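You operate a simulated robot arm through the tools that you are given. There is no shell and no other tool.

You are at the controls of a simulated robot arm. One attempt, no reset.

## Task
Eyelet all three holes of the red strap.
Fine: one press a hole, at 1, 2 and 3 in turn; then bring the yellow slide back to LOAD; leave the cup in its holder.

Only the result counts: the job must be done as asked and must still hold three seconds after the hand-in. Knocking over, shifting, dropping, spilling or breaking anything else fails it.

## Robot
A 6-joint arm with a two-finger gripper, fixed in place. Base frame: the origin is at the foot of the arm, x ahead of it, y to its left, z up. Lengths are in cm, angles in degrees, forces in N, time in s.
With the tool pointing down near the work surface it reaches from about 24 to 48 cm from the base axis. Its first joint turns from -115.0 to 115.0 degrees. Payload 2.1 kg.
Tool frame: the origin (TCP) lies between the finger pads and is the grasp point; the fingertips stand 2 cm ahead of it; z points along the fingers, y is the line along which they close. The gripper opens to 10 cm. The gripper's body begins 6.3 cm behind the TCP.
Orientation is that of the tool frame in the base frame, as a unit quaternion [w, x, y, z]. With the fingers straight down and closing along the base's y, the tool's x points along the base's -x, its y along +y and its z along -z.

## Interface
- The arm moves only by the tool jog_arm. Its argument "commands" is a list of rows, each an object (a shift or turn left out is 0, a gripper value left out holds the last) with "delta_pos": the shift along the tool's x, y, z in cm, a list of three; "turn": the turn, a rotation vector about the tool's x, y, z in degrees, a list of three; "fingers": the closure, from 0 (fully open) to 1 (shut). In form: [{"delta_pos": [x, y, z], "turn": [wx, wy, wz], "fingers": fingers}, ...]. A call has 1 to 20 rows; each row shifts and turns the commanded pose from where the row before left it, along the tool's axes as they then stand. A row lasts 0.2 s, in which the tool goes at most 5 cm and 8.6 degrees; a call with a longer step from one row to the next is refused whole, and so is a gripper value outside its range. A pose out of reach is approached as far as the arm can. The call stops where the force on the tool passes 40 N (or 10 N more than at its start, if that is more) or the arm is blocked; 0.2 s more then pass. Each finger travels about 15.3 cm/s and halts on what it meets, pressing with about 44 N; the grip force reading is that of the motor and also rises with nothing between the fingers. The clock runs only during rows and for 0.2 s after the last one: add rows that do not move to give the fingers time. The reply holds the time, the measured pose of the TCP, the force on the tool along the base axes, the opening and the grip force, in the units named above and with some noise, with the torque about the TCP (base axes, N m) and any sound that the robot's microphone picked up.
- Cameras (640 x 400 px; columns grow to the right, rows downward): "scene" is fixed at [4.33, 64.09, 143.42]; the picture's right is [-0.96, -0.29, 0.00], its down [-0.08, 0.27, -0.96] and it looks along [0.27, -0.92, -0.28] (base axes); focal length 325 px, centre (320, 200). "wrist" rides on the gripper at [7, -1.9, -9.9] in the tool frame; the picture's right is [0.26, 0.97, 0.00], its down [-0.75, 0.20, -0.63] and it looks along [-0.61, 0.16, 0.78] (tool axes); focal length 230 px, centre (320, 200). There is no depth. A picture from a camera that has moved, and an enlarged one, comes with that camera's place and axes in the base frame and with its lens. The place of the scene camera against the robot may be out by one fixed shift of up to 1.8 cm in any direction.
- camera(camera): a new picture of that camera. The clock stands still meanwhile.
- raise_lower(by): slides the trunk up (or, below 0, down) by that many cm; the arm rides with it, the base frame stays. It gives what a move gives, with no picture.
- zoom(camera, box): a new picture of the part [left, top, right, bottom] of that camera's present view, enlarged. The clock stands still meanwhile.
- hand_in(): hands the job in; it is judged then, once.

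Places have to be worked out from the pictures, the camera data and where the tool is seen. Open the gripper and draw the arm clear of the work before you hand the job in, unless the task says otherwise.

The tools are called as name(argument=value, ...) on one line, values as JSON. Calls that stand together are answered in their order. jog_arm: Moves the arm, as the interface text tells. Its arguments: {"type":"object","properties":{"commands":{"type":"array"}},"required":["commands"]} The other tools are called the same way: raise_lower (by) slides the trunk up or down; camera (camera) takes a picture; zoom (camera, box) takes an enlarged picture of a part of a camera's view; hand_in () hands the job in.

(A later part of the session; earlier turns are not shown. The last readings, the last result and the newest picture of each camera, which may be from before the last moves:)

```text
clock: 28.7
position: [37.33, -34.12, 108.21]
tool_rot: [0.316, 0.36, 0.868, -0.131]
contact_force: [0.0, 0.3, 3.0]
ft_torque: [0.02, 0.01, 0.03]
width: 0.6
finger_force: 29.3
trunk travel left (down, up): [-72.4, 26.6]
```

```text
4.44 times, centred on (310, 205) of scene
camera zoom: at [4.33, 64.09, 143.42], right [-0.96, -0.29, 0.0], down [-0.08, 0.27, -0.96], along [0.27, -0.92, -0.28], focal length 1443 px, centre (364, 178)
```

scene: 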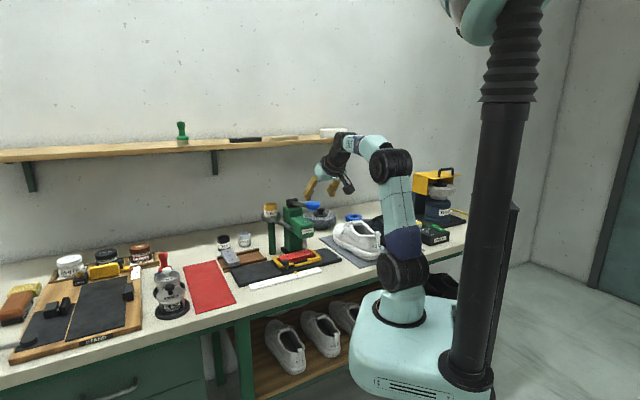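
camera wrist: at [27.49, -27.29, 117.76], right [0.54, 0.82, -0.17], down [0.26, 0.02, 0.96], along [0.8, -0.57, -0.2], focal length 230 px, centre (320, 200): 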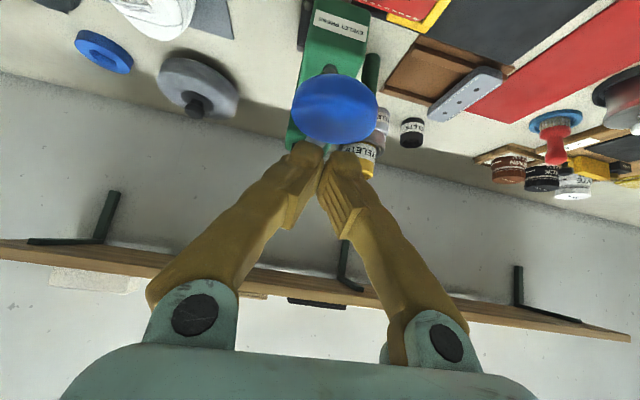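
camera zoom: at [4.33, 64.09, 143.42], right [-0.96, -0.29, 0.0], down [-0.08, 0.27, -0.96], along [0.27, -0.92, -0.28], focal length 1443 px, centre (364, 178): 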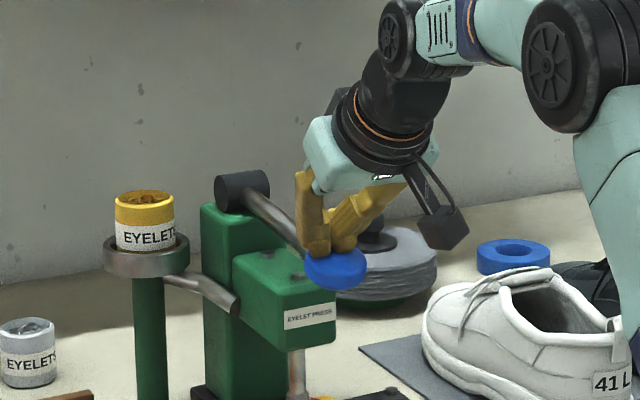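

The ram is coming down and the force is still small at 3 N. I'll continue in smaller steps, following the arc slightly.

jog_arm(commands=[{"delta_pos": [0.25, 0, 0.33]}, {"delta_pos": [0.25, 0, 0.33]}, {"delta_pos": [0.25, 0, 0.33]}, {"delta_pos": [0.25, 0, 0.33]}])

zoom(camera="wrist", box=[240, 60, 400, 180])

```text
clock: 29.7
position: [37.28, -34.2, 106.57]
tool_rot: [0.318, 0.359, 0.868, -0.131]
contact_force: [0.3, -0.9, 5.4]
ft_torque: [-0.06, -0.01, -0.04]
width: 0.61
finger_force: 29.6
trunk travel left (down, up): [-72.4, 26.6]
```

```text
3.33 times, centred on (320, 120) of wrist
camera zoom: at [27.73, -27.19, 109.69], right [0.54, 0.82, -0.17], down [0.26, 0.02, 0.97], along [0.8, -0.57, -0.2], focal length 767 px, centre (320, 467)
```

zoom: 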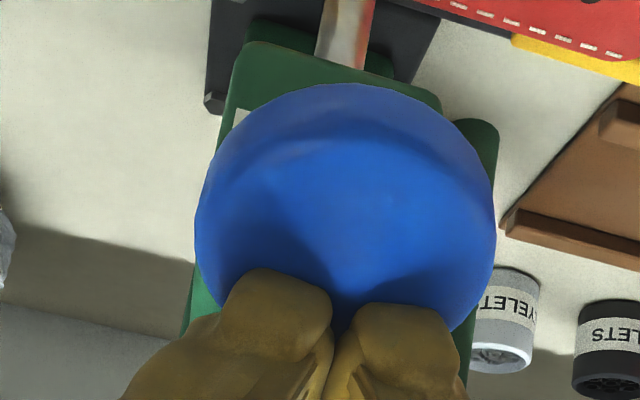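

Still well seated with the force at 5.4 N. I'll keep pressing in small steps until the ram bottoms.

jog_arm(commands=[{"delta_pos": [0.22, 0, 0.35]}, {"delta_pos": [0.22, 0, 0.35]}, {"delta_pos": [0.22, 0, 0.35]}, {"delta_pos": [0.22, 0, 0.35]}])

zoom(camera="scene", box=[260, 180, 340, 270])

```text
clock: 30.4
position: [37.11, -34.09, 106.42]
tool_rot: [0.327, 0.357, 0.864, -0.136]
contact_force: [-8.4, 8.5, 15.9]
ft_torque: [0.12, 0.17, 0.0]
width: 0.61
finger_force: 30.1
trunk travel left (down, up): [-72.4, 26.6]
stopped in row 3: the force on the tool passed its limit at 43 N (the readings are from after the stop); the commanded pose is now the measured one
```

```text
4.44 times, centred on (300, 225) of scene
camera zoom: at [4.33, 64.09, 143.42], right [-0.96, -0.29, 0.0], down [-0.08, 0.27, -0.96], along [0.27, -0.92, -0.28], focal length 1443 px, centre (409, 89)
```

zoom: 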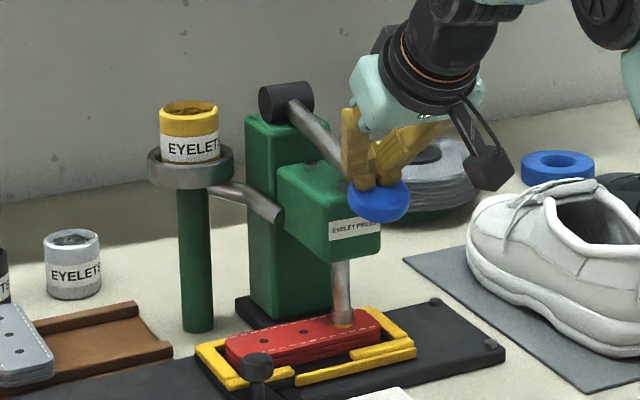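

The force limit tripped at 43 N with the ram down on the strap. I'll enlarge the ram tip and lever to judge whether the stroke is complete.

zoom(camera="scene", box=[295, 205, 335, 265])

zoom(camera="wrist", box=[240, 20, 420, 170])

```text
6.67 times, centred on (315, 235) of scene
camera zoom: at [4.33, 64.09, 143.42], right [-0.96, -0.29, 0.0], down [-0.08, 0.27, -0.96], along [0.27, -0.92, -0.28], focal length 2165 px, centre (353, -33)
```

zoom: 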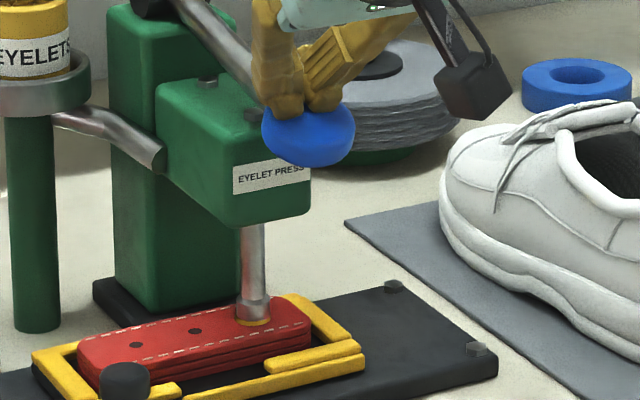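

```text
2.67 times, centred on (330, 95) of wrist
camera zoom: at [27.55, -27.01, 109.3], right [0.55, 0.82, -0.17], down [0.24, 0.04, 0.97], along [0.8, -0.57, -0.18], focal length 614 px, centre (293, 480)
```

zoom: 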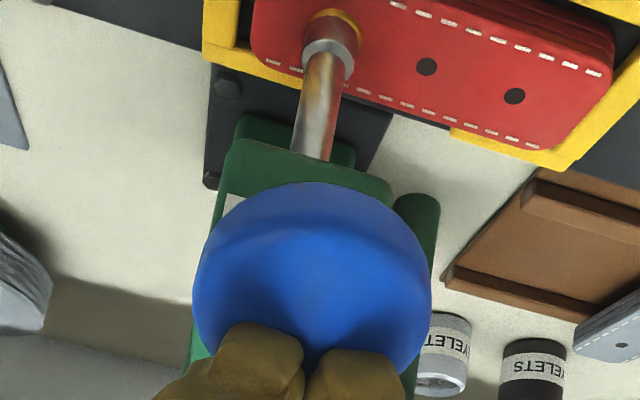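

A brass ring is now visible on the strap under the ram, so the eyelet is down in hole 1. I'll raise the fingers smoothly so the lever can return, then check.

jog_arm(commands=[{"delta_pos": [-0.321, 0, -0.383]}, {"delta_pos": [-0.321, 0, -0.383]}, {"delta_pos": [-0.321, 0, -0.383]}, {"delta_pos": [-0.321, 0, -0.383]}])

zoom(camera="scene", box=[270, 180, 350, 270])

```text
clock: 31.4
position: [37.58, -34.52, 108.01]
tool_rot: [0.323, 0.358, 0.866, -0.134]
contact_force: [-0.2, 0.3, 3.9]
ft_torque: [0.04, 0.03, 0.0]
width: 0.61
finger_force: 29.3
trunk travel left (down, up): [-72.4, 26.6]
```

```text
4.44 times, centred on (310, 225) of scene
camera zoom: at [4.33, 64.09, 143.42], right [-0.96, -0.29, 0.0], down [-0.08, 0.27, -0.96], along [0.27, -0.92, -0.28], focal length 1443 px, centre (364, 89)
```

zoom: 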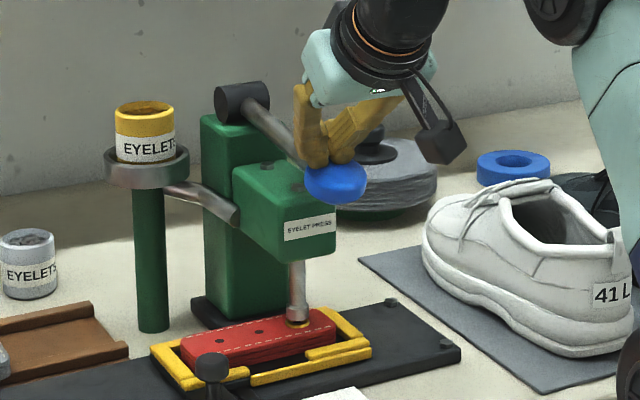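

The lever springs back with the fingers and a brass eyelet shows in hole 1. I'll rise the rest of the way and then back off toward the robot.

jog_arm(commands=[{"delta_pos": [-0.5, 0, -0.62]}, {"delta_pos": [-0.5, 0, -0.62]}, {"delta_pos": [-0.5, 0, -0.62]}, {"delta_pos": [-0.5, 0, -0.62]}, {"delta_pos": [-0.5, 0, -0.62]}, {"delta_pos": [-0.5, 0, -0.62]}, {"delta_pos": [-0.6, 0, -0.8]}, {"delta_pos": [-0.6, 0, -0.8]}, {"delta_pos": [0, 0, -2]}, {}])

zoom(camera="scene", box=[260, 150, 350, 270])

camera(camera="wrist")

```text
clock: 33.6
position: [36.43, -33.32, 116.23]
tool_rot: [0.322, 0.359, 0.866, -0.134]
contact_force: [0.6, 0.3, 0.8]
ft_torque: [0.01, -0.01, -0.02]
width: 0.0
finger_force: 29.9
trunk travel left (down, up): [-72.4, 26.6]
```

```text
3.33 times, centred on (305, 210) of scene
camera zoom: at [4.33, 64.09, 143.42], right [-0.96, -0.29, 0.0], down [-0.08, 0.27, -0.96], along [0.27, -0.92, -0.28], focal length 1082 px, centre (370, 167)
```

zoom: 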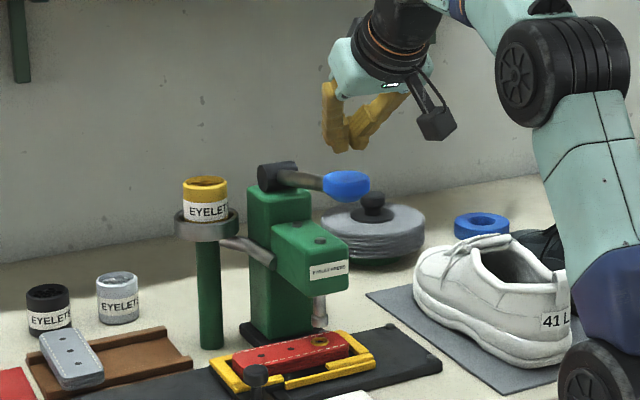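

```text
taken
camera wrist: at [26.91, -26.31, 119.16], right [0.55, 0.82, -0.17], down [0.25, 0.03, 0.97], along [0.8, -0.57, -0.19], focal length 230 px, centre (320, 200)
```

wrist: 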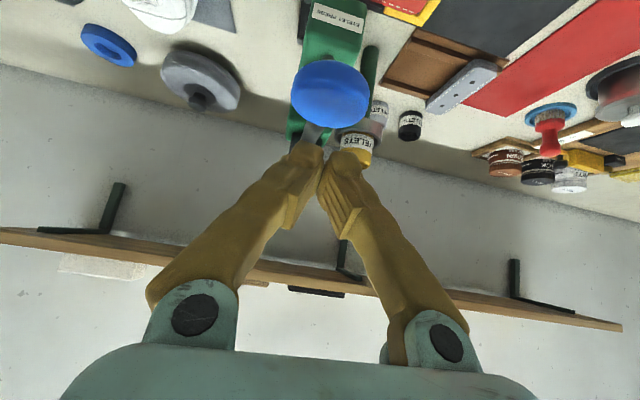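

The lever is fully up again. I'll confirm the eyelet and that the slide hasn't shifted.

zoom(camera="scene", box=[265, 225, 345, 285])

```text
6.67 times, centred on (305, 255) of scene
camera zoom: at [4.33, 64.09, 143.42], right [-0.96, -0.29, 0.0], down [-0.08, 0.27, -0.96], along [0.27, -0.92, -0.28], focal length 2165 px, centre (420, -167)
```

zoom: 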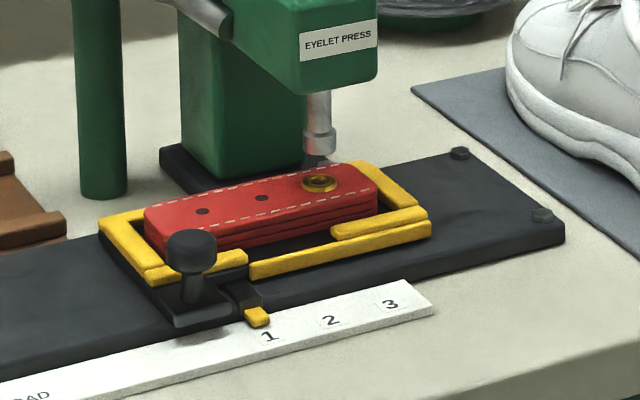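

Hole 1 has a clean brass eyelet, the lever is up and the slide is still on 1. I'll back away from the lever, slide across and drop to the pre-grasp pose in front of the knob with the fingers half open.

jog_arm(commands=[{"delta_pos": [3.04, 0, -3.56], "turn": [0, 0.7, 0]}, {"delta_pos": [0, 3.31, 0]}, {"delta_pos": [0, 3.31, 0]}, {"delta_pos": [0, 3.31, 0], "fingers": 0.45}, {"delta_pos": [2.34, 0, 3.04]}, {"delta_pos": [2.34, 0, 3.04]}, {"delta_pos": [2.34, 0, 3.04]}, {"delta_pos": [2.34, 0, 3.04]}, {"delta_pos": [2.34, 0, 3.04]}, {}])

zoom(camera="wrist", box=[180, 20, 420, 200])

```text
clock: 35.8
position: [40.74, -23.58, 97.93]
tool_rot: [0.317, 0.359, 0.868, -0.132]
contact_force: [0.5, -0.2, -0.3]
ft_torque: [0.0, -0.04, 0.03]
width: 5.49
finger_force: 0.0
trunk travel left (down, up): [-72.4, 26.6]
```

```text
2.22 times, centred on (300, 110) of wrist
camera zoom: at [31.11, -16.6, 100.96], right [0.54, 0.82, -0.17], down [0.26, 0.02, 0.97], along [0.8, -0.57, -0.2], focal length 511 px, centre (364, 400)
```

zoom: 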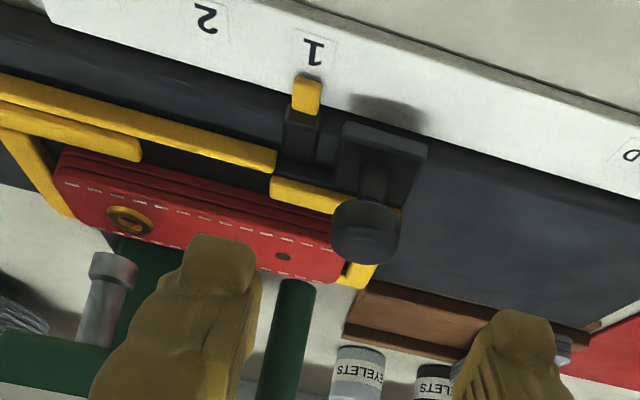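

Right where I wanted: u=-12.13, lined up with the knob. I'll move in and close on it.

jog_arm(commands=[{"delta_pos": [0, 0, 3]}, {"delta_pos": [0, 0, 3]}, {"delta_pos": [0, 0, 1]}, {"delta_pos": [0, 0, 1]}, {}, {"fingers": 1.0}, {}, {}])

zoom(camera="wrist", box=[180, 20, 420, 200])

```text
clock: 37.6
position: [44.34, -27.17, 91.76]
tool_rot: [0.317, 0.359, 0.868, -0.132]
contact_force: [1.3, 0.1, -1.7]
ft_torque: [-0.06, -0.02, 0.03]
width: 2.49
finger_force: 45.7
trunk travel left (down, up): [-72.4, 26.6]
```

```text
2.22 times, centred on (300, 110) of wrist
camera zoom: at [34.82, -20.26, 94.72], right [0.54, 0.82, -0.17], down [0.26, 0.02, 0.97], along [0.8, -0.57, -0.2], focal length 511 px, centre (364, 400)
```

zoom: 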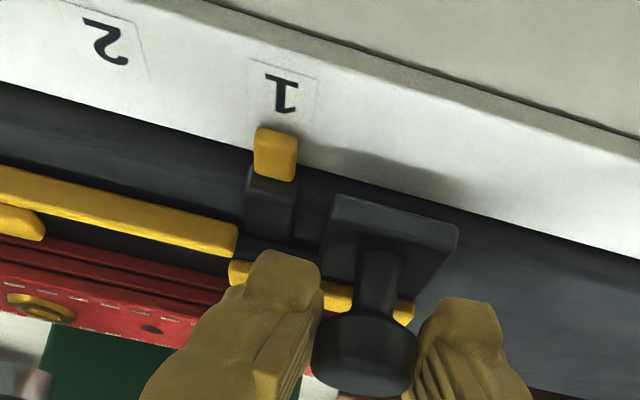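

The knob is gripped with little load. I'll slide 3.5 cm to mark 2.

jog_arm(commands=[{"delta_pos": [0, -0.5, 0]}, {"delta_pos": [0, -0.5, 0]}, {"delta_pos": [0, -0.5, 0]}, {"delta_pos": [0, -0.5, 0]}, {"delta_pos": [0, -0.5, 0]}, {"delta_pos": [0, -0.5, 0]}, {"delta_pos": [0, -0.5, 0]}, {}])

zoom(camera="wrist", box=[180, 20, 420, 200])

```text
clock: 39.4
position: [41.94, -29.75, 91.57]
tool_rot: [0.318, 0.359, 0.868, -0.132]
contact_force: [-7.4, 5.9, -11.8]
ft_torque: [0.21, 0.19, 0.0]
width: 2.5
finger_force: 44.7
trunk travel left (down, up): [-72.4, 26.6]
```

```text
2.22 times, centred on (300, 110) of wrist
camera zoom: at [32.37, -22.7, 94.75], right [0.54, 0.82, -0.17], down [0.26, 0.02, 0.97], along [0.8, -0.57, -0.2], focal length 511 px, centre (364, 400)
```

zoom: 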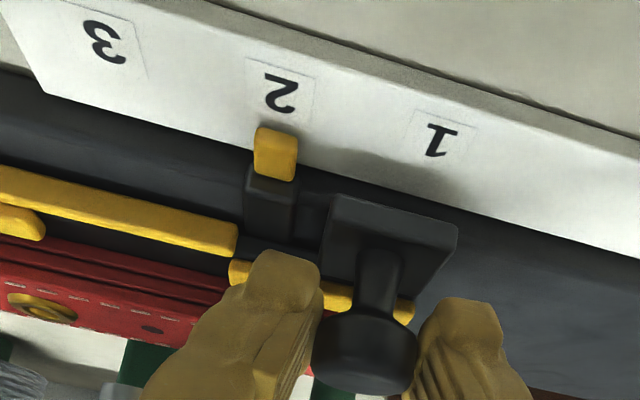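

The pointer is at u≈-5.65 and mark 2 at about -5.63, so it's aligned. I'll release, back well out and check before returning to the lever.

jog_arm(commands=[{"fingers": 0.45}, {}, {"delta_pos": [0, 0, -2]}, {"delta_pos": [0, 0, -4]}, {"delta_pos": [0, 0, -4]}, {}])

zoom(camera="wrist", box=[120, 0, 400, 200])

zoom(camera="scene", box=[265, 225, 345, 285])

```text
clock: 40.8
position: [37.34, -25.29, 99.44]
tool_rot: [0.318, 0.359, 0.868, -0.133]
contact_force: [0.8, 0.5, -0.6]
ft_torque: [-0.04, 0.0, 0.02]
width: 5.48
finger_force: 0.0
trunk travel left (down, up): [-72.4, 26.6]
```

```text
2.00 times, centred on (260, 100) of wrist
camera zoom: at [27.69, -18.34, 102.57], right [0.54, 0.82, -0.17], down [0.26, 0.02, 0.97], along [0.8, -0.57, -0.2], focal length 460 px, centre (440, 400)
```

zoom: 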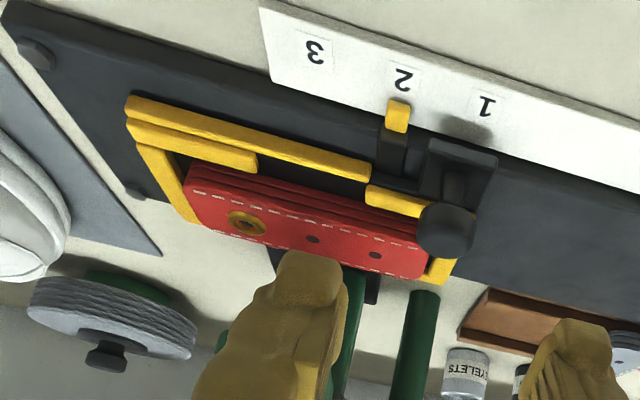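

```text
6.67 times, centred on (305, 255) of scene
camera zoom: at [4.33, 64.09, 143.42], right [-0.96, -0.29, 0.0], down [-0.08, 0.27, -0.96], along [0.27, -0.92, -0.28], focal length 2165 px, centre (420, -167)
```

zoom: 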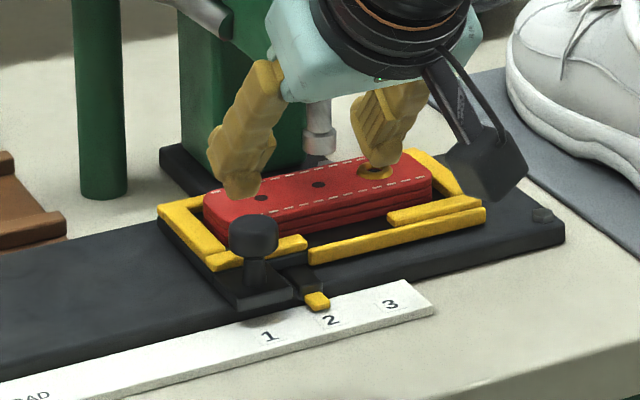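

The pointer sits at 2 with the same offset as it had at 1, and hole 2 is under the ram. I'll rise, shift over to the lever and close the fingers.

jog_arm(commands=[{"delta_pos": [-2.06, 0, -2.856]}, {"delta_pos": [-2.06, 0, -2.856]}, {"delta_pos": [-2.06, 0, -2.856]}, {"delta_pos": [-2.06, 0, -2.856]}, {"delta_pos": [-2.06, 0, -2.856]}, {"delta_pos": [0, -3.235, 0], "fingers": 1.0}, {"delta_pos": [0, -3.235, 0]}, {}, {"delta_pos": [-2.03, 0, 3.27]}, {"delta_pos": [-2.03, 0, 3.27]}, {}])

zoom(camera="wrist", box=[240, 60, 400, 180])

zoom(camera="scene", box=[270, 160, 350, 250])

```text
clock: 43.2
position: [36.8, -33.97, 114.52]
tool_rot: [0.319, 0.358, 0.868, -0.132]
contact_force: [0.4, 0.4, 0.2]
ft_torque: [0.01, 0.0, 0.02]
width: 0.0
finger_force: 29.8
trunk travel left (down, up): [-72.4, 26.6]
```

```text
3.33 times, centred on (320, 120) of wrist
camera zoom: at [27.38, -26.9, 117.7], right [0.54, 0.82, -0.17], down [0.26, 0.03, 0.97], along [0.8, -0.57, -0.2], focal length 767 px, centre (320, 467)
```

zoom: 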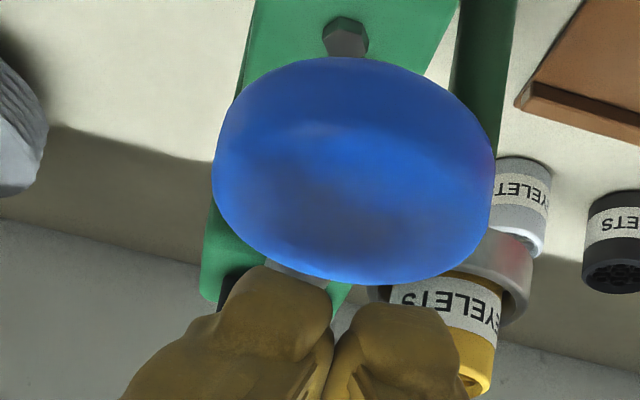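

```text
4.44 times, centred on (310, 205) of scene
camera zoom: at [4.33, 64.09, 143.42], right [-0.96, -0.29, 0.0], down [-0.08, 0.27, -0.96], along [0.27, -0.92, -0.28], focal length 1443 px, centre (364, 178)
```

zoom: 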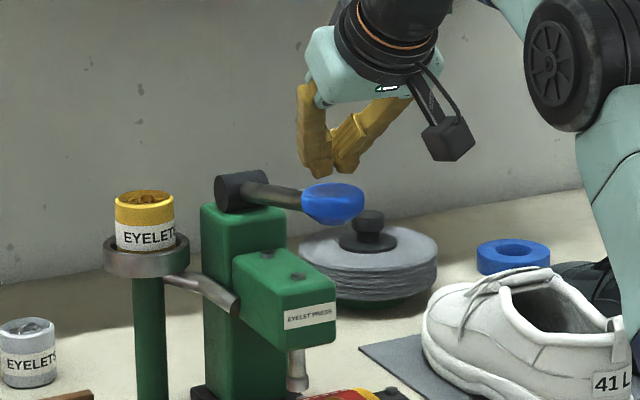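

In position above the grip. I'll repeat the same press path as for hole 1, letting the bottom stop show up as the force rise.

jog_arm(commands=[{"delta_pos": [0.49, 0.18, 1.36]}, {}, {"delta_pos": [0.321, 0, 0.383]}, {"delta_pos": [0.321, 0, 0.383]}, {"delta_pos": [0.321, 0, 0.383]}, {"delta_pos": [0.321, 0, 0.383]}, {"delta_pos": [0.321, 0, 0.383]}, {"delta_pos": [0.321, 0, 0.383]}, {"delta_pos": [0.321, 0, 0.383]}, {"delta_pos": [0.321, 0, 0.383]}, {"delta_pos": [0.321, 0, 0.383]}, {"delta_pos": [0.321, 0, 0.383]}, {"delta_pos": [0.25, 0, 0.33]}, {"delta_pos": [0.25, 0, 0.33]}])

zoom(camera="wrist", box=[240, 60, 400, 180])

```text
clock: 46.2
position: [37.47, -34.21, 107.37]
tool_rot: [0.318, 0.359, 0.867, -0.133]
contact_force: [-0.6, 1.0, 5.0]
ft_torque: [-0.02, 0.02, 0.05]
width: 0.61
finger_force: 29.7
trunk travel left (down, up): [-72.4, 26.6]
```

```text
3.33 times, centred on (320, 120) of wrist
camera zoom: at [27.92, -27.26, 110.41], right [0.54, 0.82, -0.17], down [0.26, 0.03, 0.97], along [0.8, -0.57, -0.2], focal length 767 px, centre (320, 467)
```

zoom: 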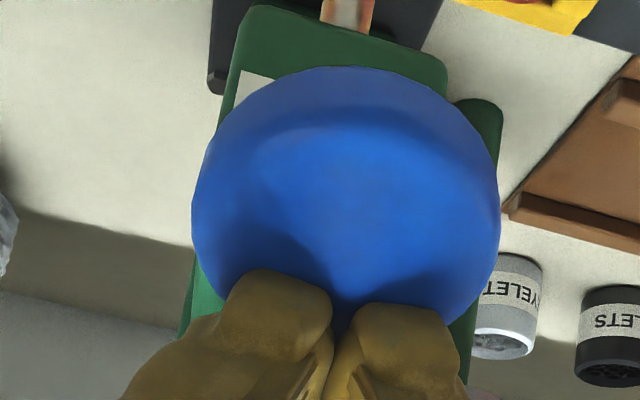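

The contact is well seated with 5 N, as before. I'll finish the stroke to the bottom stop.

jog_arm(commands=[{"delta_pos": [0.25, 0, 0.33]}, {"delta_pos": [0.25, 0, 0.33]}, {"delta_pos": [0.22, 0, 0.35]}, {"delta_pos": [0.22, 0, 0.35]}, {"delta_pos": [0.22, 0, 0.35]}, {"delta_pos": [0.22, 0, 0.35]}])

zoom(camera="scene", box=[285, 195, 345, 265])

zoom(camera="wrist", box=[240, 20, 420, 170])

```text
clock: 47.3
position: [37.36, -34.14, 106.57]
tool_rot: [0.329, 0.358, 0.863, -0.137]
contact_force: [-8.7, 9.0, 15.7]
ft_torque: [0.13, 0.15, -0.02]
width: 0.6
finger_force: 29.7
trunk travel left (down, up): [-72.4, 26.6]
stopped in row 5: the force on the tool passed its limit at 42 N (the readings are from after the stop); the commanded pose is now the measured one
```

```text
5.71 times, centred on (315, 230) of scene
camera zoom: at [4.33, 64.09, 143.42], right [-0.96, -0.29, 0.0], down [-0.08, 0.27, -0.96], along [0.27, -0.92, -0.28], focal length 1856 px, centre (349, 29)
```

zoom: 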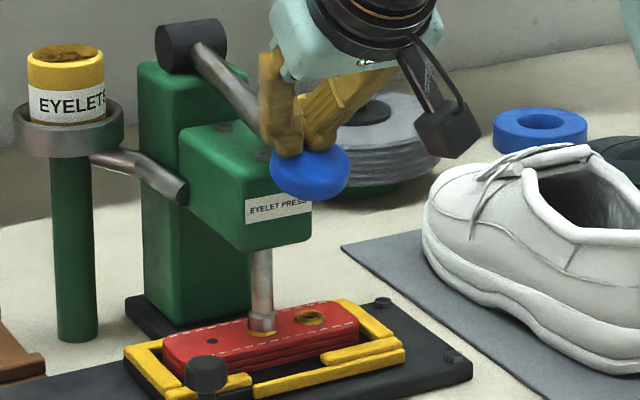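

```text
2.67 times, centred on (330, 95) of wrist
camera zoom: at [27.76, -27.09, 109.34], right [0.55, 0.82, -0.17], down [0.24, 0.04, 0.97], along [0.8, -0.57, -0.17], focal length 614 px, centre (293, 480)
```

zoom: 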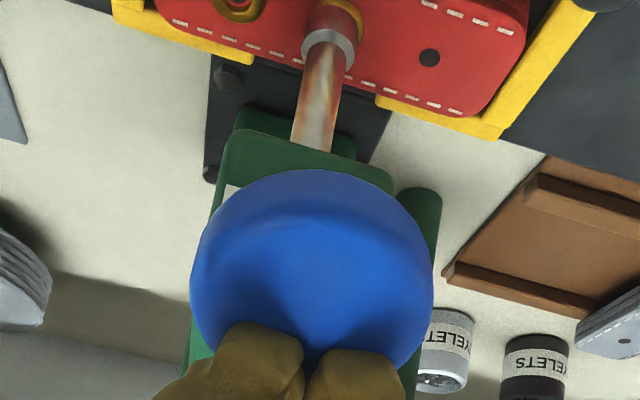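

The bottom stop was reached at 42 N and a second brass ring shows under the ram. I'll raise the fingers with the lever and back off.

jog_arm(commands=[{"delta_pos": [-0.321, 0, -0.383]}, {"delta_pos": [-0.321, 0, -0.383]}, {"delta_pos": [-0.321, 0, -0.383]}, {"delta_pos": [-0.321, 0, -0.383]}, {"delta_pos": [-0.5, 0, -0.62]}, {"delta_pos": [-0.5, 0, -0.62]}, {"delta_pos": [-0.5, 0, -0.62]}, {"delta_pos": [-0.5, 0, -0.62]}, {"delta_pos": [-0.5, 0, -0.62]}, {"delta_pos": [-0.5, 0, -0.62]}, {"delta_pos": [-0.6, 0, -0.8]}, {"delta_pos": [-0.6, 0, -0.8]}, {"delta_pos": [0, 0, -2]}, {}])

zoom(camera="scene", box=[260, 170, 350, 280])

zoom(camera="scene", box=[265, 225, 345, 285])

```text
clock: 50.3
position: [36.68, -33.35, 116.14]
tool_rot: [0.324, 0.358, 0.865, -0.134]
contact_force: [0.1, -0.2, 0.3]
ft_torque: [0.03, 0.0, 0.01]
width: 0.0
finger_force: 29.2
trunk travel left (down, up): [-72.4, 26.6]
```

```text
3.64 times, centred on (305, 225) of scene
camera zoom: at [4.33, 64.09, 143.42], right [-0.96, -0.29, 0.0], down [-0.08, 0.27, -0.96], along [0.27, -0.92, -0.28], focal length 1181 px, centre (374, 109)
```

zoom: 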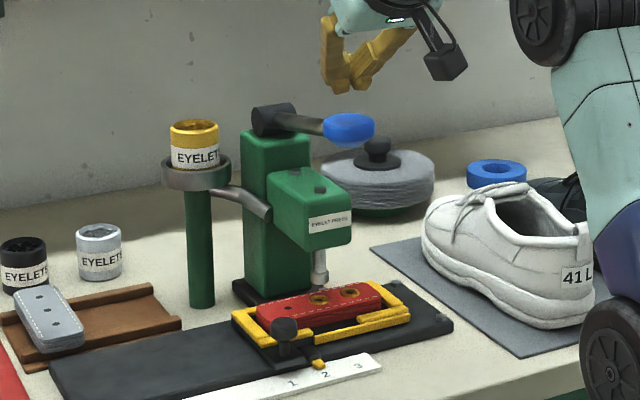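

```text
6.67 times, centred on (305, 255) of scene
camera zoom: at [4.33, 64.09, 143.42], right [-0.96, -0.29, 0.0], down [-0.08, 0.27, -0.96], along [0.27, -0.92, -0.28], focal length 2165 px, centre (420, -167)
```

zoom: 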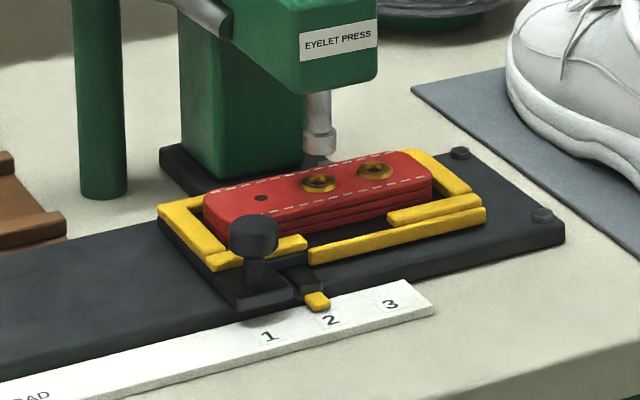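

Holes 1 and 2 both carry eyelets, and the lever and slide are as expected. I'll go back around to the knob's pre-grasp pose.

jog_arm(commands=[{"delta_pos": [2.21, 0, -2.42], "turn": [0, 1.1, 0]}, {"delta_pos": [2.21, 0, -2.42]}, {"delta_pos": [0, 3.13, 0]}, {"delta_pos": [0, 3.14, 0]}, {"delta_pos": [2.08, 0, 2.85], "fingers": 0.45}, {"delta_pos": [2.08, 0, 2.85]}, {"delta_pos": [2.08, 0, 2.85]}, {"delta_pos": [2.08, 0, 2.85]}, {"delta_pos": [2.08, 0, 2.85]}, {}])

zoom(camera="wrist", box=[180, 20, 420, 200])

```text
clock: 52.5
position: [37.17, -25.15, 99.54]
tool_rot: [0.315, 0.359, 0.868, -0.132]
contact_force: [-0.8, 0.1, 0.2]
ft_torque: [0.01, 0.0, 0.01]
width: 5.49
finger_force: 0.0
trunk travel left (down, up): [-72.4, 26.6]
```

```text
2.22 times, centred on (300, 110) of wrist
camera zoom: at [27.69, -18.15, 102.65], right [0.54, 0.82, -0.17], down [0.26, 0.02, 0.96], along [0.8, -0.57, -0.2], focal length 511 px, centre (364, 400)
```

zoom: 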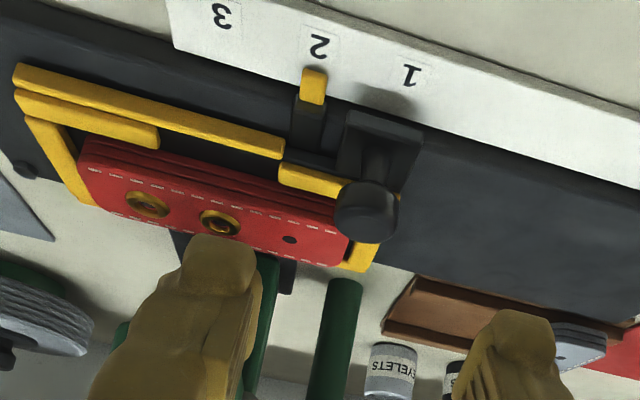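

Lined up with the knob again. I'll move in and close on it.

jog_arm(commands=[{"delta_pos": [0, 0.1, 4]}, {"delta_pos": [0, 0, 4]}, {"delta_pos": [0, 0, 1.2]}, {"delta_pos": [0, 0, 1]}, {}, {"fingers": 1.0}, {}, {}])

zoom(camera="wrist", box=[180, 20, 420, 200])

```text
clock: 54.3
position: [42.23, -29.82, 91.85]
tool_rot: [0.316, 0.359, 0.868, -0.131]
contact_force: [-0.4, 0.1, -2.4]
ft_torque: [-0.02, -0.07, 0.0]
width: 2.48
finger_force: 45.2
trunk travel left (down, up): [-72.4, 26.6]
```

```text
2.22 times, centred on (300, 110) of wrist
camera zoom: at [32.55, -22.86, 94.92], right [0.54, 0.82, -0.17], down [0.26, 0.02, 0.96], along [0.8, -0.57, -0.2], focal length 511 px, centre (364, 400)
```

zoom: 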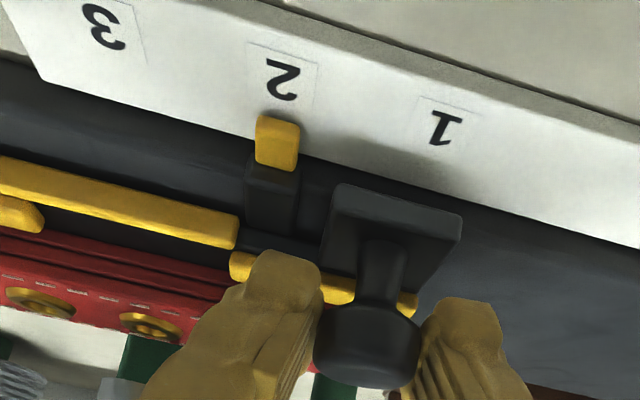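

Gripped cleanly. I'll slide 3.5 cm to mark 3.

jog_arm(commands=[{"delta_pos": [0, -0.5, 0]}, {"delta_pos": [0, -0.5, 0]}, {"delta_pos": [0, -0.5, 0]}, {"delta_pos": [0, -0.5, 0]}, {"delta_pos": [0, -0.5, 0]}, {"delta_pos": [0, -0.5, 0]}, {"delta_pos": [0, -0.5, 0]}, {}])

zoom(camera="wrist", box=[180, 20, 420, 200])

```text
clock: 56.1
position: [39.64, -32.34, 91.68]
tool_rot: [0.315, 0.36, 0.869, -0.132]
contact_force: [0.3, -1.1, -0.7]
ft_torque: [0.14, 0.08, -0.05]
width: 2.5
finger_force: 44.7
trunk travel left (down, up): [-72.4, 26.6]
```

```text
2.22 times, centred on (300, 110) of wrist
camera zoom: at [30.04, -25.34, 94.96], right [0.54, 0.82, -0.17], down [0.26, 0.02, 0.96], along [0.8, -0.57, -0.21], focal length 511 px, centre (364, 400)
```

zoom: 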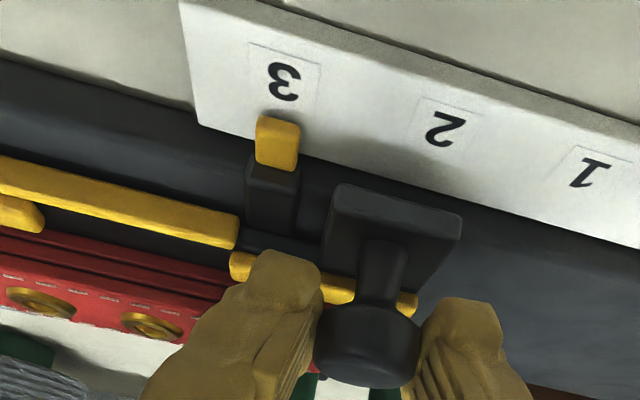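

Pointer and mark 3 agree at u≈-2.14 and -2.13. I'll release, back straight out and check.

jog_arm(commands=[{"fingers": 0.45}, {}, {"delta_pos": [0, 0, -2]}, {"delta_pos": [0, 0, -4]}, {"delta_pos": [0, 0, -4]}, {"delta_pos": [1.685, 0, -1.41]}, {}])

zoom(camera="wrist", box=[120, 0, 400, 200])

zoom(camera="scene", box=[265, 225, 345, 285])

```text
clock: 57.7
position: [34.49, -27.43, 98.46]
tool_rot: [0.315, 0.36, 0.868, -0.132]
contact_force: [-0.3, -0.1, -1.0]
ft_torque: [-0.01, 0.0, -0.04]
width: 5.51
finger_force: 0.1
out of reach, approached as far as the arm can: row 4, 5, 6
trunk travel left (down, up): [-72.4, 26.6]
```

```text
2.00 times, centred on (260, 100) of wrist
camera zoom: at [24.9, -20.56, 101.56], right [0.54, 0.82, -0.17], down [0.26, 0.02, 0.96], along [0.8, -0.57, -0.2], focal length 460 px, centre (440, 400)
```

zoom: 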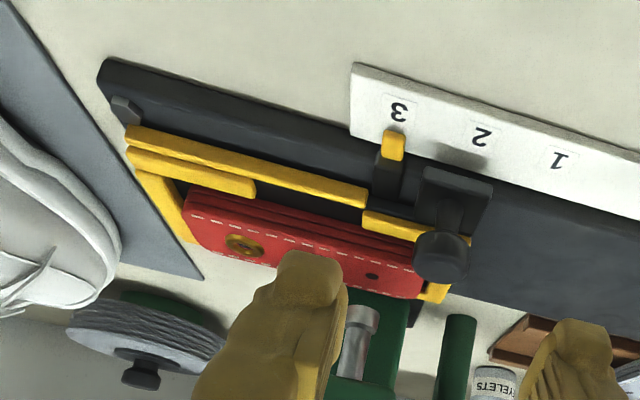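

```text
6.67 times, centred on (305, 255) of scene
camera zoom: at [4.33, 64.09, 143.42], right [-0.96, -0.29, 0.0], down [-0.08, 0.27, -0.96], along [0.27, -0.92, -0.28], focal length 2165 px, centre (420, -167)
```

zoom: 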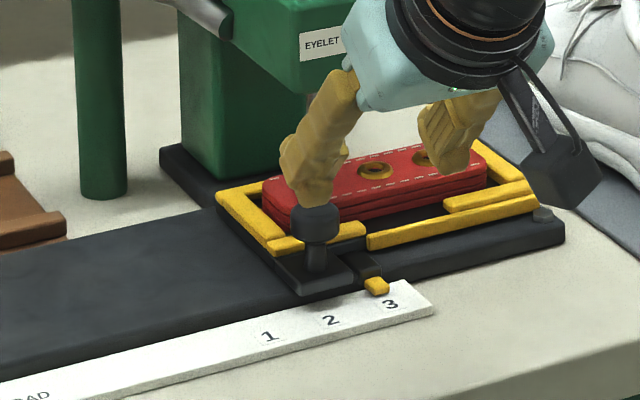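

Hole 3 is under the ram and the pointer sits on 3. That last small retreat just hit the arm's near limit and did no harm. I'll rise clear of the lever and shift across, then check the pose.

jog_arm(commands=[{"delta_pos": [-2.26, 0, -2.7]}, {"delta_pos": [-2.26, 0, -2.7]}, {"delta_pos": [-2.26, 0, -2.7]}, {"delta_pos": [-2.26, 0, -2.7]}, {"delta_pos": [-2.26, 0, -2.7]}, {"delta_pos": [0, -3.0, 0], "fingers": 1.0}, {}, {}])

```text
clock: 59.5
position: [32.32, -29.65, 115.76]
tool_rot: [0.317, 0.359, 0.868, -0.131]
contact_force: [-0.2, 0.1, 0.2]
ft_torque: [0.03, -0.02, 0.01]
width: 0.0
finger_force: 29.6
trunk travel left (down, up): [-72.4, 26.6]
```

Pose is free and clear at v≈43.8, z≈115.8. I'll move over the lever grip to the same start point as before.

jog_arm(commands=[{"delta_pos": [-2.03, 0.13, 2.485]}, {"delta_pos": [-2.03, 0.13, 2.485]}, {}])

zoom(camera="wrist", box=[240, 60, 400, 180])

```text
clock: 60.3
position: [36.98, -33.88, 114.69]
tool_rot: [0.316, 0.358, 0.868, -0.132]
contact_force: [-0.6, -0.1, -0.1]
ft_torque: [0.03, -0.01, -0.02]
width: 0.0
finger_force: 29.6
trunk travel left (down, up): [-72.4, 26.6]
```

```text
3.33 times, centred on (320, 120) of wrist
camera zoom: at [27.49, -26.83, 117.75], right [0.54, 0.82, -0.17], down [0.26, 0.02, 0.96], along [0.8, -0.57, -0.2], focal length 767 px, centre (320, 467)
```

zoom: 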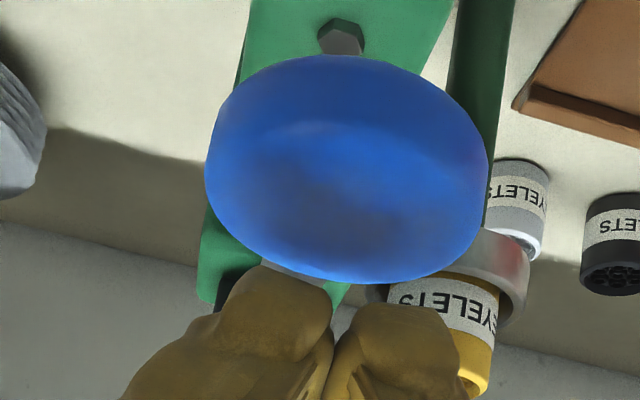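

Same view as before the second press, and slightly better centred. I'll run the third press the same way.

jog_arm(commands=[{"delta_pos": [0.64, 0.05, 1.46]}, {}, {"delta_pos": [0.321, 0, 0.383]}, {"delta_pos": [0.321, 0, 0.383]}, {"delta_pos": [0.321, 0, 0.383]}, {"delta_pos": [0.321, 0, 0.383]}, {"delta_pos": [0.321, 0, 0.383]}, {"delta_pos": [0.321, 0, 0.383]}, {"delta_pos": [0.321, 0, 0.383]}, {"delta_pos": [0.321, 0, 0.383]}, {"delta_pos": [0.321, 0, 0.383]}, {"delta_pos": [0.321, 0, 0.383]}, {"delta_pos": [0.25, 0, 0.33]}, {"delta_pos": [0.25, 0, 0.33]}])

zoom(camera="wrist", box=[240, 60, 400, 180])

```text
clock: 63.3
position: [37.2, -34.05, 107.45]
tool_rot: [0.316, 0.359, 0.868, -0.131]
contact_force: [-0.6, 0.1, 3.3]
ft_torque: [-0.04, 0.04, 0.01]
width: 0.61
finger_force: 29.5
trunk travel left (down, up): [-72.4, 26.6]
```

```text
3.33 times, centred on (320, 120) of wrist
camera zoom: at [27.71, -27.06, 110.58], right [0.54, 0.82, -0.17], down [0.26, 0.02, 0.96], along [0.8, -0.57, -0.2], focal length 767 px, centre (320, 467)
```

zoom: 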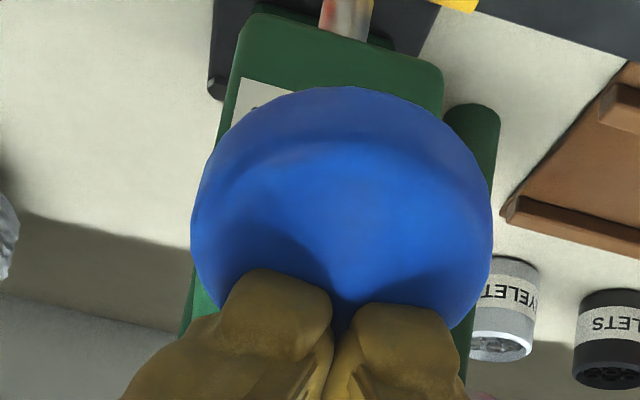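

The grip is seated and moving as before. I'll finish the third stroke to the stop.

jog_arm(commands=[{"delta_pos": [0.25, 0, 0.33]}, {"delta_pos": [0.25, 0, 0.33]}, {"delta_pos": [0.22, 0, 0.35]}, {"delta_pos": [0.22, 0, 0.35]}, {"delta_pos": [0.22, 0, 0.35]}, {"delta_pos": [0.22, 0, 0.35]}])

zoom(camera="scene", box=[285, 195, 345, 265])

zoom(camera="wrist", box=[240, 20, 420, 170])

```text
clock: 64.5
position: [37.25, -33.93, 106.35]
tool_rot: [0.328, 0.358, 0.863, -0.137]
contact_force: [-10.0, 7.2, 15.8]
ft_torque: [0.05, 0.17, -0.09]
width: 0.58
finger_force: 29.4
trunk travel left (down, up): [-72.4, 26.6]
stopped in row 5: the force on the tool passed its limit at 44 N (the readings are from after the stop); the commanded pose is now the measured one
```

```text
5.71 times, centred on (315, 230) of scene
camera zoom: at [4.33, 64.09, 143.42], right [-0.96, -0.29, 0.0], down [-0.08, 0.27, -0.96], along [0.27, -0.92, -0.28], focal length 1856 px, centre (349, 29)
```

zoom: 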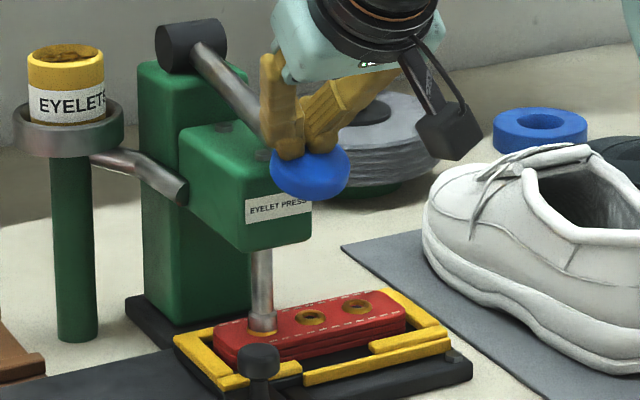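

```text
2.67 times, centred on (330, 95) of wrist
camera zoom: at [27.63, -26.94, 109.29], right [0.55, 0.82, -0.17], down [0.24, 0.04, 0.97], along [0.8, -0.57, -0.18], focal length 614 px, centre (293, 480)
```

zoom: 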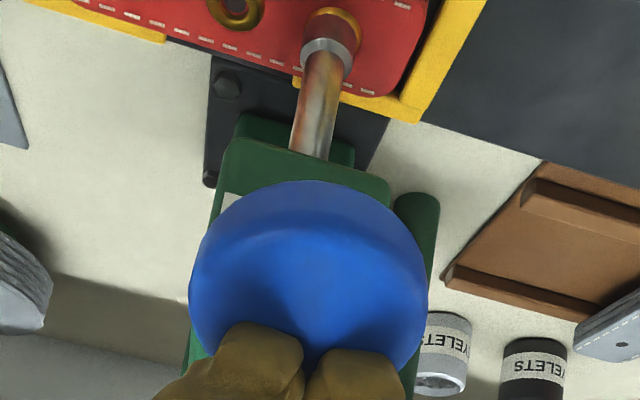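

The third stroke bottomed at 44 N with a ring under the ram. I'll raise the fingers with the lever and back off.

jog_arm(commands=[{"delta_pos": [-0.321, 0, -0.383]}, {"delta_pos": [-0.321, 0, -0.383]}, {"delta_pos": [-0.321, 0, -0.383]}, {"delta_pos": [-0.321, 0, -0.383]}, {"delta_pos": [-0.5, 0, -0.62]}, {"delta_pos": [-0.5, 0, -0.62]}, {"delta_pos": [-0.5, 0, -0.62]}, {"delta_pos": [-0.5, 0, -0.62]}, {"delta_pos": [-0.5, 0, -0.62]}, {"delta_pos": [-0.5, 0, -0.62]}, {"delta_pos": [-0.6, 0, -0.8]}, {"delta_pos": [-0.6, 0, -0.8]}, {"delta_pos": [0, 0, -2]}, {}])

zoom(camera="scene", box=[260, 170, 350, 280])

zoom(camera="scene", box=[265, 225, 345, 285])

```text
clock: 67.5
position: [36.52, -33.24, 116.25]
tool_rot: [0.322, 0.359, 0.865, -0.135]
contact_force: [0.8, 0.5, -0.6]
ft_torque: [-0.03, -0.03, 0.01]
width: 0.0
finger_force: 29.8
trunk travel left (down, up): [-72.4, 26.6]
```

```text
3.64 times, centred on (305, 225) of scene
camera zoom: at [4.33, 64.09, 143.42], right [-0.96, -0.29, 0.0], down [-0.08, 0.27, -0.96], along [0.27, -0.92, -0.28], focal length 1181 px, centre (374, 109)
```

zoom: 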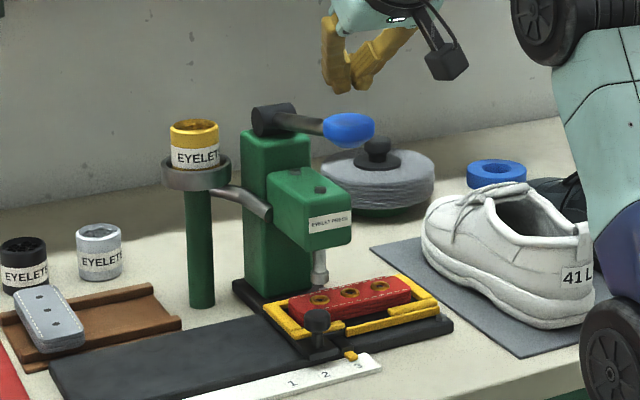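

```text
6.67 times, centred on (305, 255) of scene
camera zoom: at [4.33, 64.09, 143.42], right [-0.96, -0.29, 0.0], down [-0.08, 0.27, -0.96], along [0.27, -0.92, -0.28], focal length 2165 px, centre (420, -167)
```

zoom: 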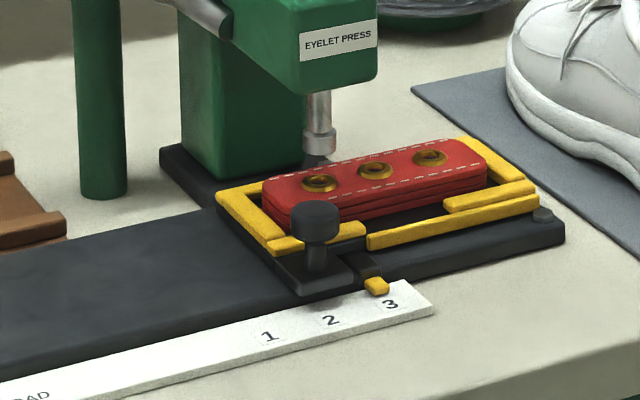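

All three holes now have brass eyelets, the lever is up and the cup is in its holder. I'll go back around to the knob: up and across first, then down well to the side of the lever.

jog_arm(commands=[{"delta_pos": [1.87, 0, -1.9], "turn": [0, 0.9, 0]}, {"delta_pos": [1.87, 0, -1.9]}, {"delta_pos": [0, 3.85, 0]}, {"delta_pos": [0, 3.85, 0]}, {"delta_pos": [2.18, 0, 2.69], "fingers": 0.45}, {"delta_pos": [2.18, 0, 2.69]}, {"delta_pos": [2.18, 0, 2.69]}, {"delta_pos": [2.18, 0, 2.69]}, {"delta_pos": [2.18, 0, 2.69]}, {}])

```text
clock: 69.7
position: [38.36, -24.43, 99.43]
tool_rot: [0.317, 0.36, 0.868, -0.132]
contact_force: [-1.2, -0.7, 0.1]
ft_torque: [-0.02, -0.04, -0.02]
width: 5.51
finger_force: 0.0
trunk travel left (down, up): [-72.4, 26.6]
```

I'm in front of the slide and clear of the lever. I'll shift along to line up with the knob and look.

jog_arm(commands=[{"delta_pos": [0, -2.4, 0.8]}, {"delta_pos": [0, -2.33, 0.8]}, {}])

zoom(camera="wrist", box=[180, 20, 420, 200])

```text
clock: 70.5
position: [35.77, -28.34, 98.24]
tool_rot: [0.317, 0.36, 0.868, -0.133]
contact_force: [0.0, 0.5, -0.4]
ft_torque: [-0.02, -0.01, -0.01]
width: 5.5
finger_force: 0.1
trunk travel left (down, up): [-72.4, 26.6]
```

```text
2.22 times, centred on (300, 110) of wrist
camera zoom: at [26.16, -21.39, 101.36], right [0.55, 0.82, -0.17], down [0.26, 0.02, 0.96], along [0.8, -0.57, -0.2], focal length 511 px, centre (364, 400)
```

zoom: 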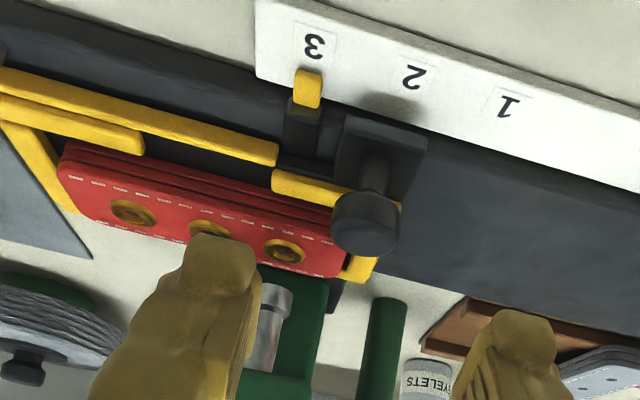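

Lined up exactly as in the earlier grasps. I'll move in and close on the knob.

jog_arm(commands=[{"delta_pos": [0.03, 0, 3.4]}, {"delta_pos": [0.03, 0, 3]}, {"delta_pos": [0.03, 0, 1]}, {"delta_pos": [0, 0, 1]}, {}, {"fingers": 1.0}, {}, {}])

zoom(camera="wrist", box=[180, 20, 420, 200])

```text
clock: 72.3
position: [39.29, -32.03, 92.14]
tool_rot: [0.315, 0.36, 0.868, -0.133]
contact_force: [-0.4, -0.4, -2.3]
ft_torque: [-0.2, -0.17, 0.0]
width: 2.3
finger_force: 44.9
out of reach, approached as far as the arm can: row 1
trunk travel left (down, up): [-72.4, 26.6]
```

```text
2.22 times, centred on (300, 110) of wrist
camera zoom: at [29.72, -24.97, 95.3], right [0.54, 0.82, -0.17], down [0.26, 0.02, 0.96], along [0.8, -0.57, -0.2], focal length 511 px, centre (364, 400)
```

zoom: 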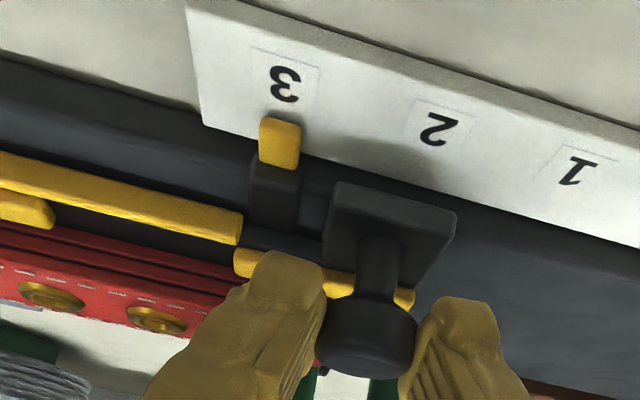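

The first row clipped a little, so the grip is about 0.4 cm shallow at 2.3 cm width. I'll reopen, move in a bit more and close again.

jog_arm(commands=[{"fingers": 0.5}, {}, {"delta_pos": [0.07, 0, 0.45]}, {}, {"fingers": 1.0}, {}, {}])

```text
clock: 73.9
position: [39.42, -32.1, 91.81]
tool_rot: [0.317, 0.358, 0.868, -0.131]
contact_force: [0.7, -0.9, 1.0]
ft_torque: [-0.1, -0.07, -0.01]
width: 2.49
finger_force: 44.8
trunk travel left (down, up): [-72.4, 26.6]
```

Grip is now full at 2.49 cm with near-zero load. I'll draw the slide back toward LOAD in stages.

jog_arm(commands=[{"delta_pos": [0, 0.8, 0]}, {"delta_pos": [0, 0.8, 0]}, {"delta_pos": [0, 0.8, 0]}, {"delta_pos": [0, 0.8, 0]}, {"delta_pos": [0, 0.8, 0]}, {"delta_pos": [0, 0.8, 0]}, {"delta_pos": [0, 0.8, 0]}, {"delta_pos": [0, 0.8, 0]}, {}])

```text
clock: 75.9
position: [44.13, -27.58, 91.71]
tool_rot: [0.317, 0.358, 0.868, -0.132]
contact_force: [2.9, 0.6, 2.3]
ft_torque: [0.11, -0.12, 0.0]
width: 2.49
finger_force: 45.0
trunk travel left (down, up): [-72.4, 26.6]
```

Forces stay low, so I'll continue.

jog_arm(commands=[{"delta_pos": [0, 0.8, 0]}, {"delta_pos": [0, 0.8, 0]}, {"delta_pos": [0, 0.8, 0]}, {"delta_pos": [0, 0.8, 0]}, {"delta_pos": [0, 0.8, 0]}, {"delta_pos": [0, 0.8, 0]}, {"delta_pos": [0, 0.8, 0]}, {"delta_pos": [0, 0.8, 0]}, {}])

zoom(camera="wrist", box=[180, 20, 420, 200])

```text
clock: 77.9
position: [48.46, -23.04, 91.76]
tool_rot: [0.317, 0.36, 0.867, -0.133]
contact_force: [0.6, 0.5, 5.9]
ft_torque: [-0.04, -0.09, -0.05]
width: 2.48
finger_force: 44.6
trunk travel left (down, up): [-72.4, 26.6]
```

```text
2.22 times, centred on (300, 110) of wrist
camera zoom: at [38.97, -15.96, 94.94], right [0.54, 0.82, -0.17], down [0.26, 0.03, 0.96], along [0.8, -0.57, -0.2], focal length 511 px, centre (364, 400)
```

zoom: 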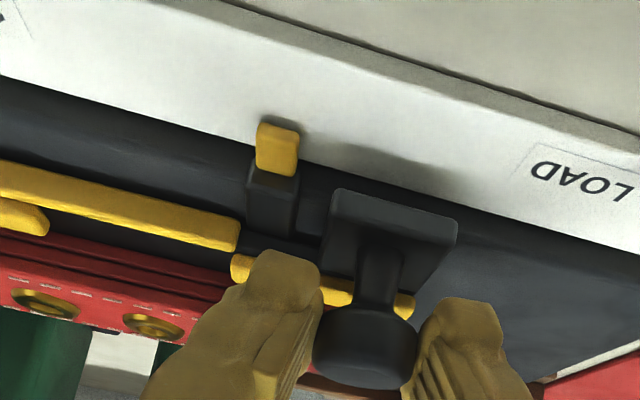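

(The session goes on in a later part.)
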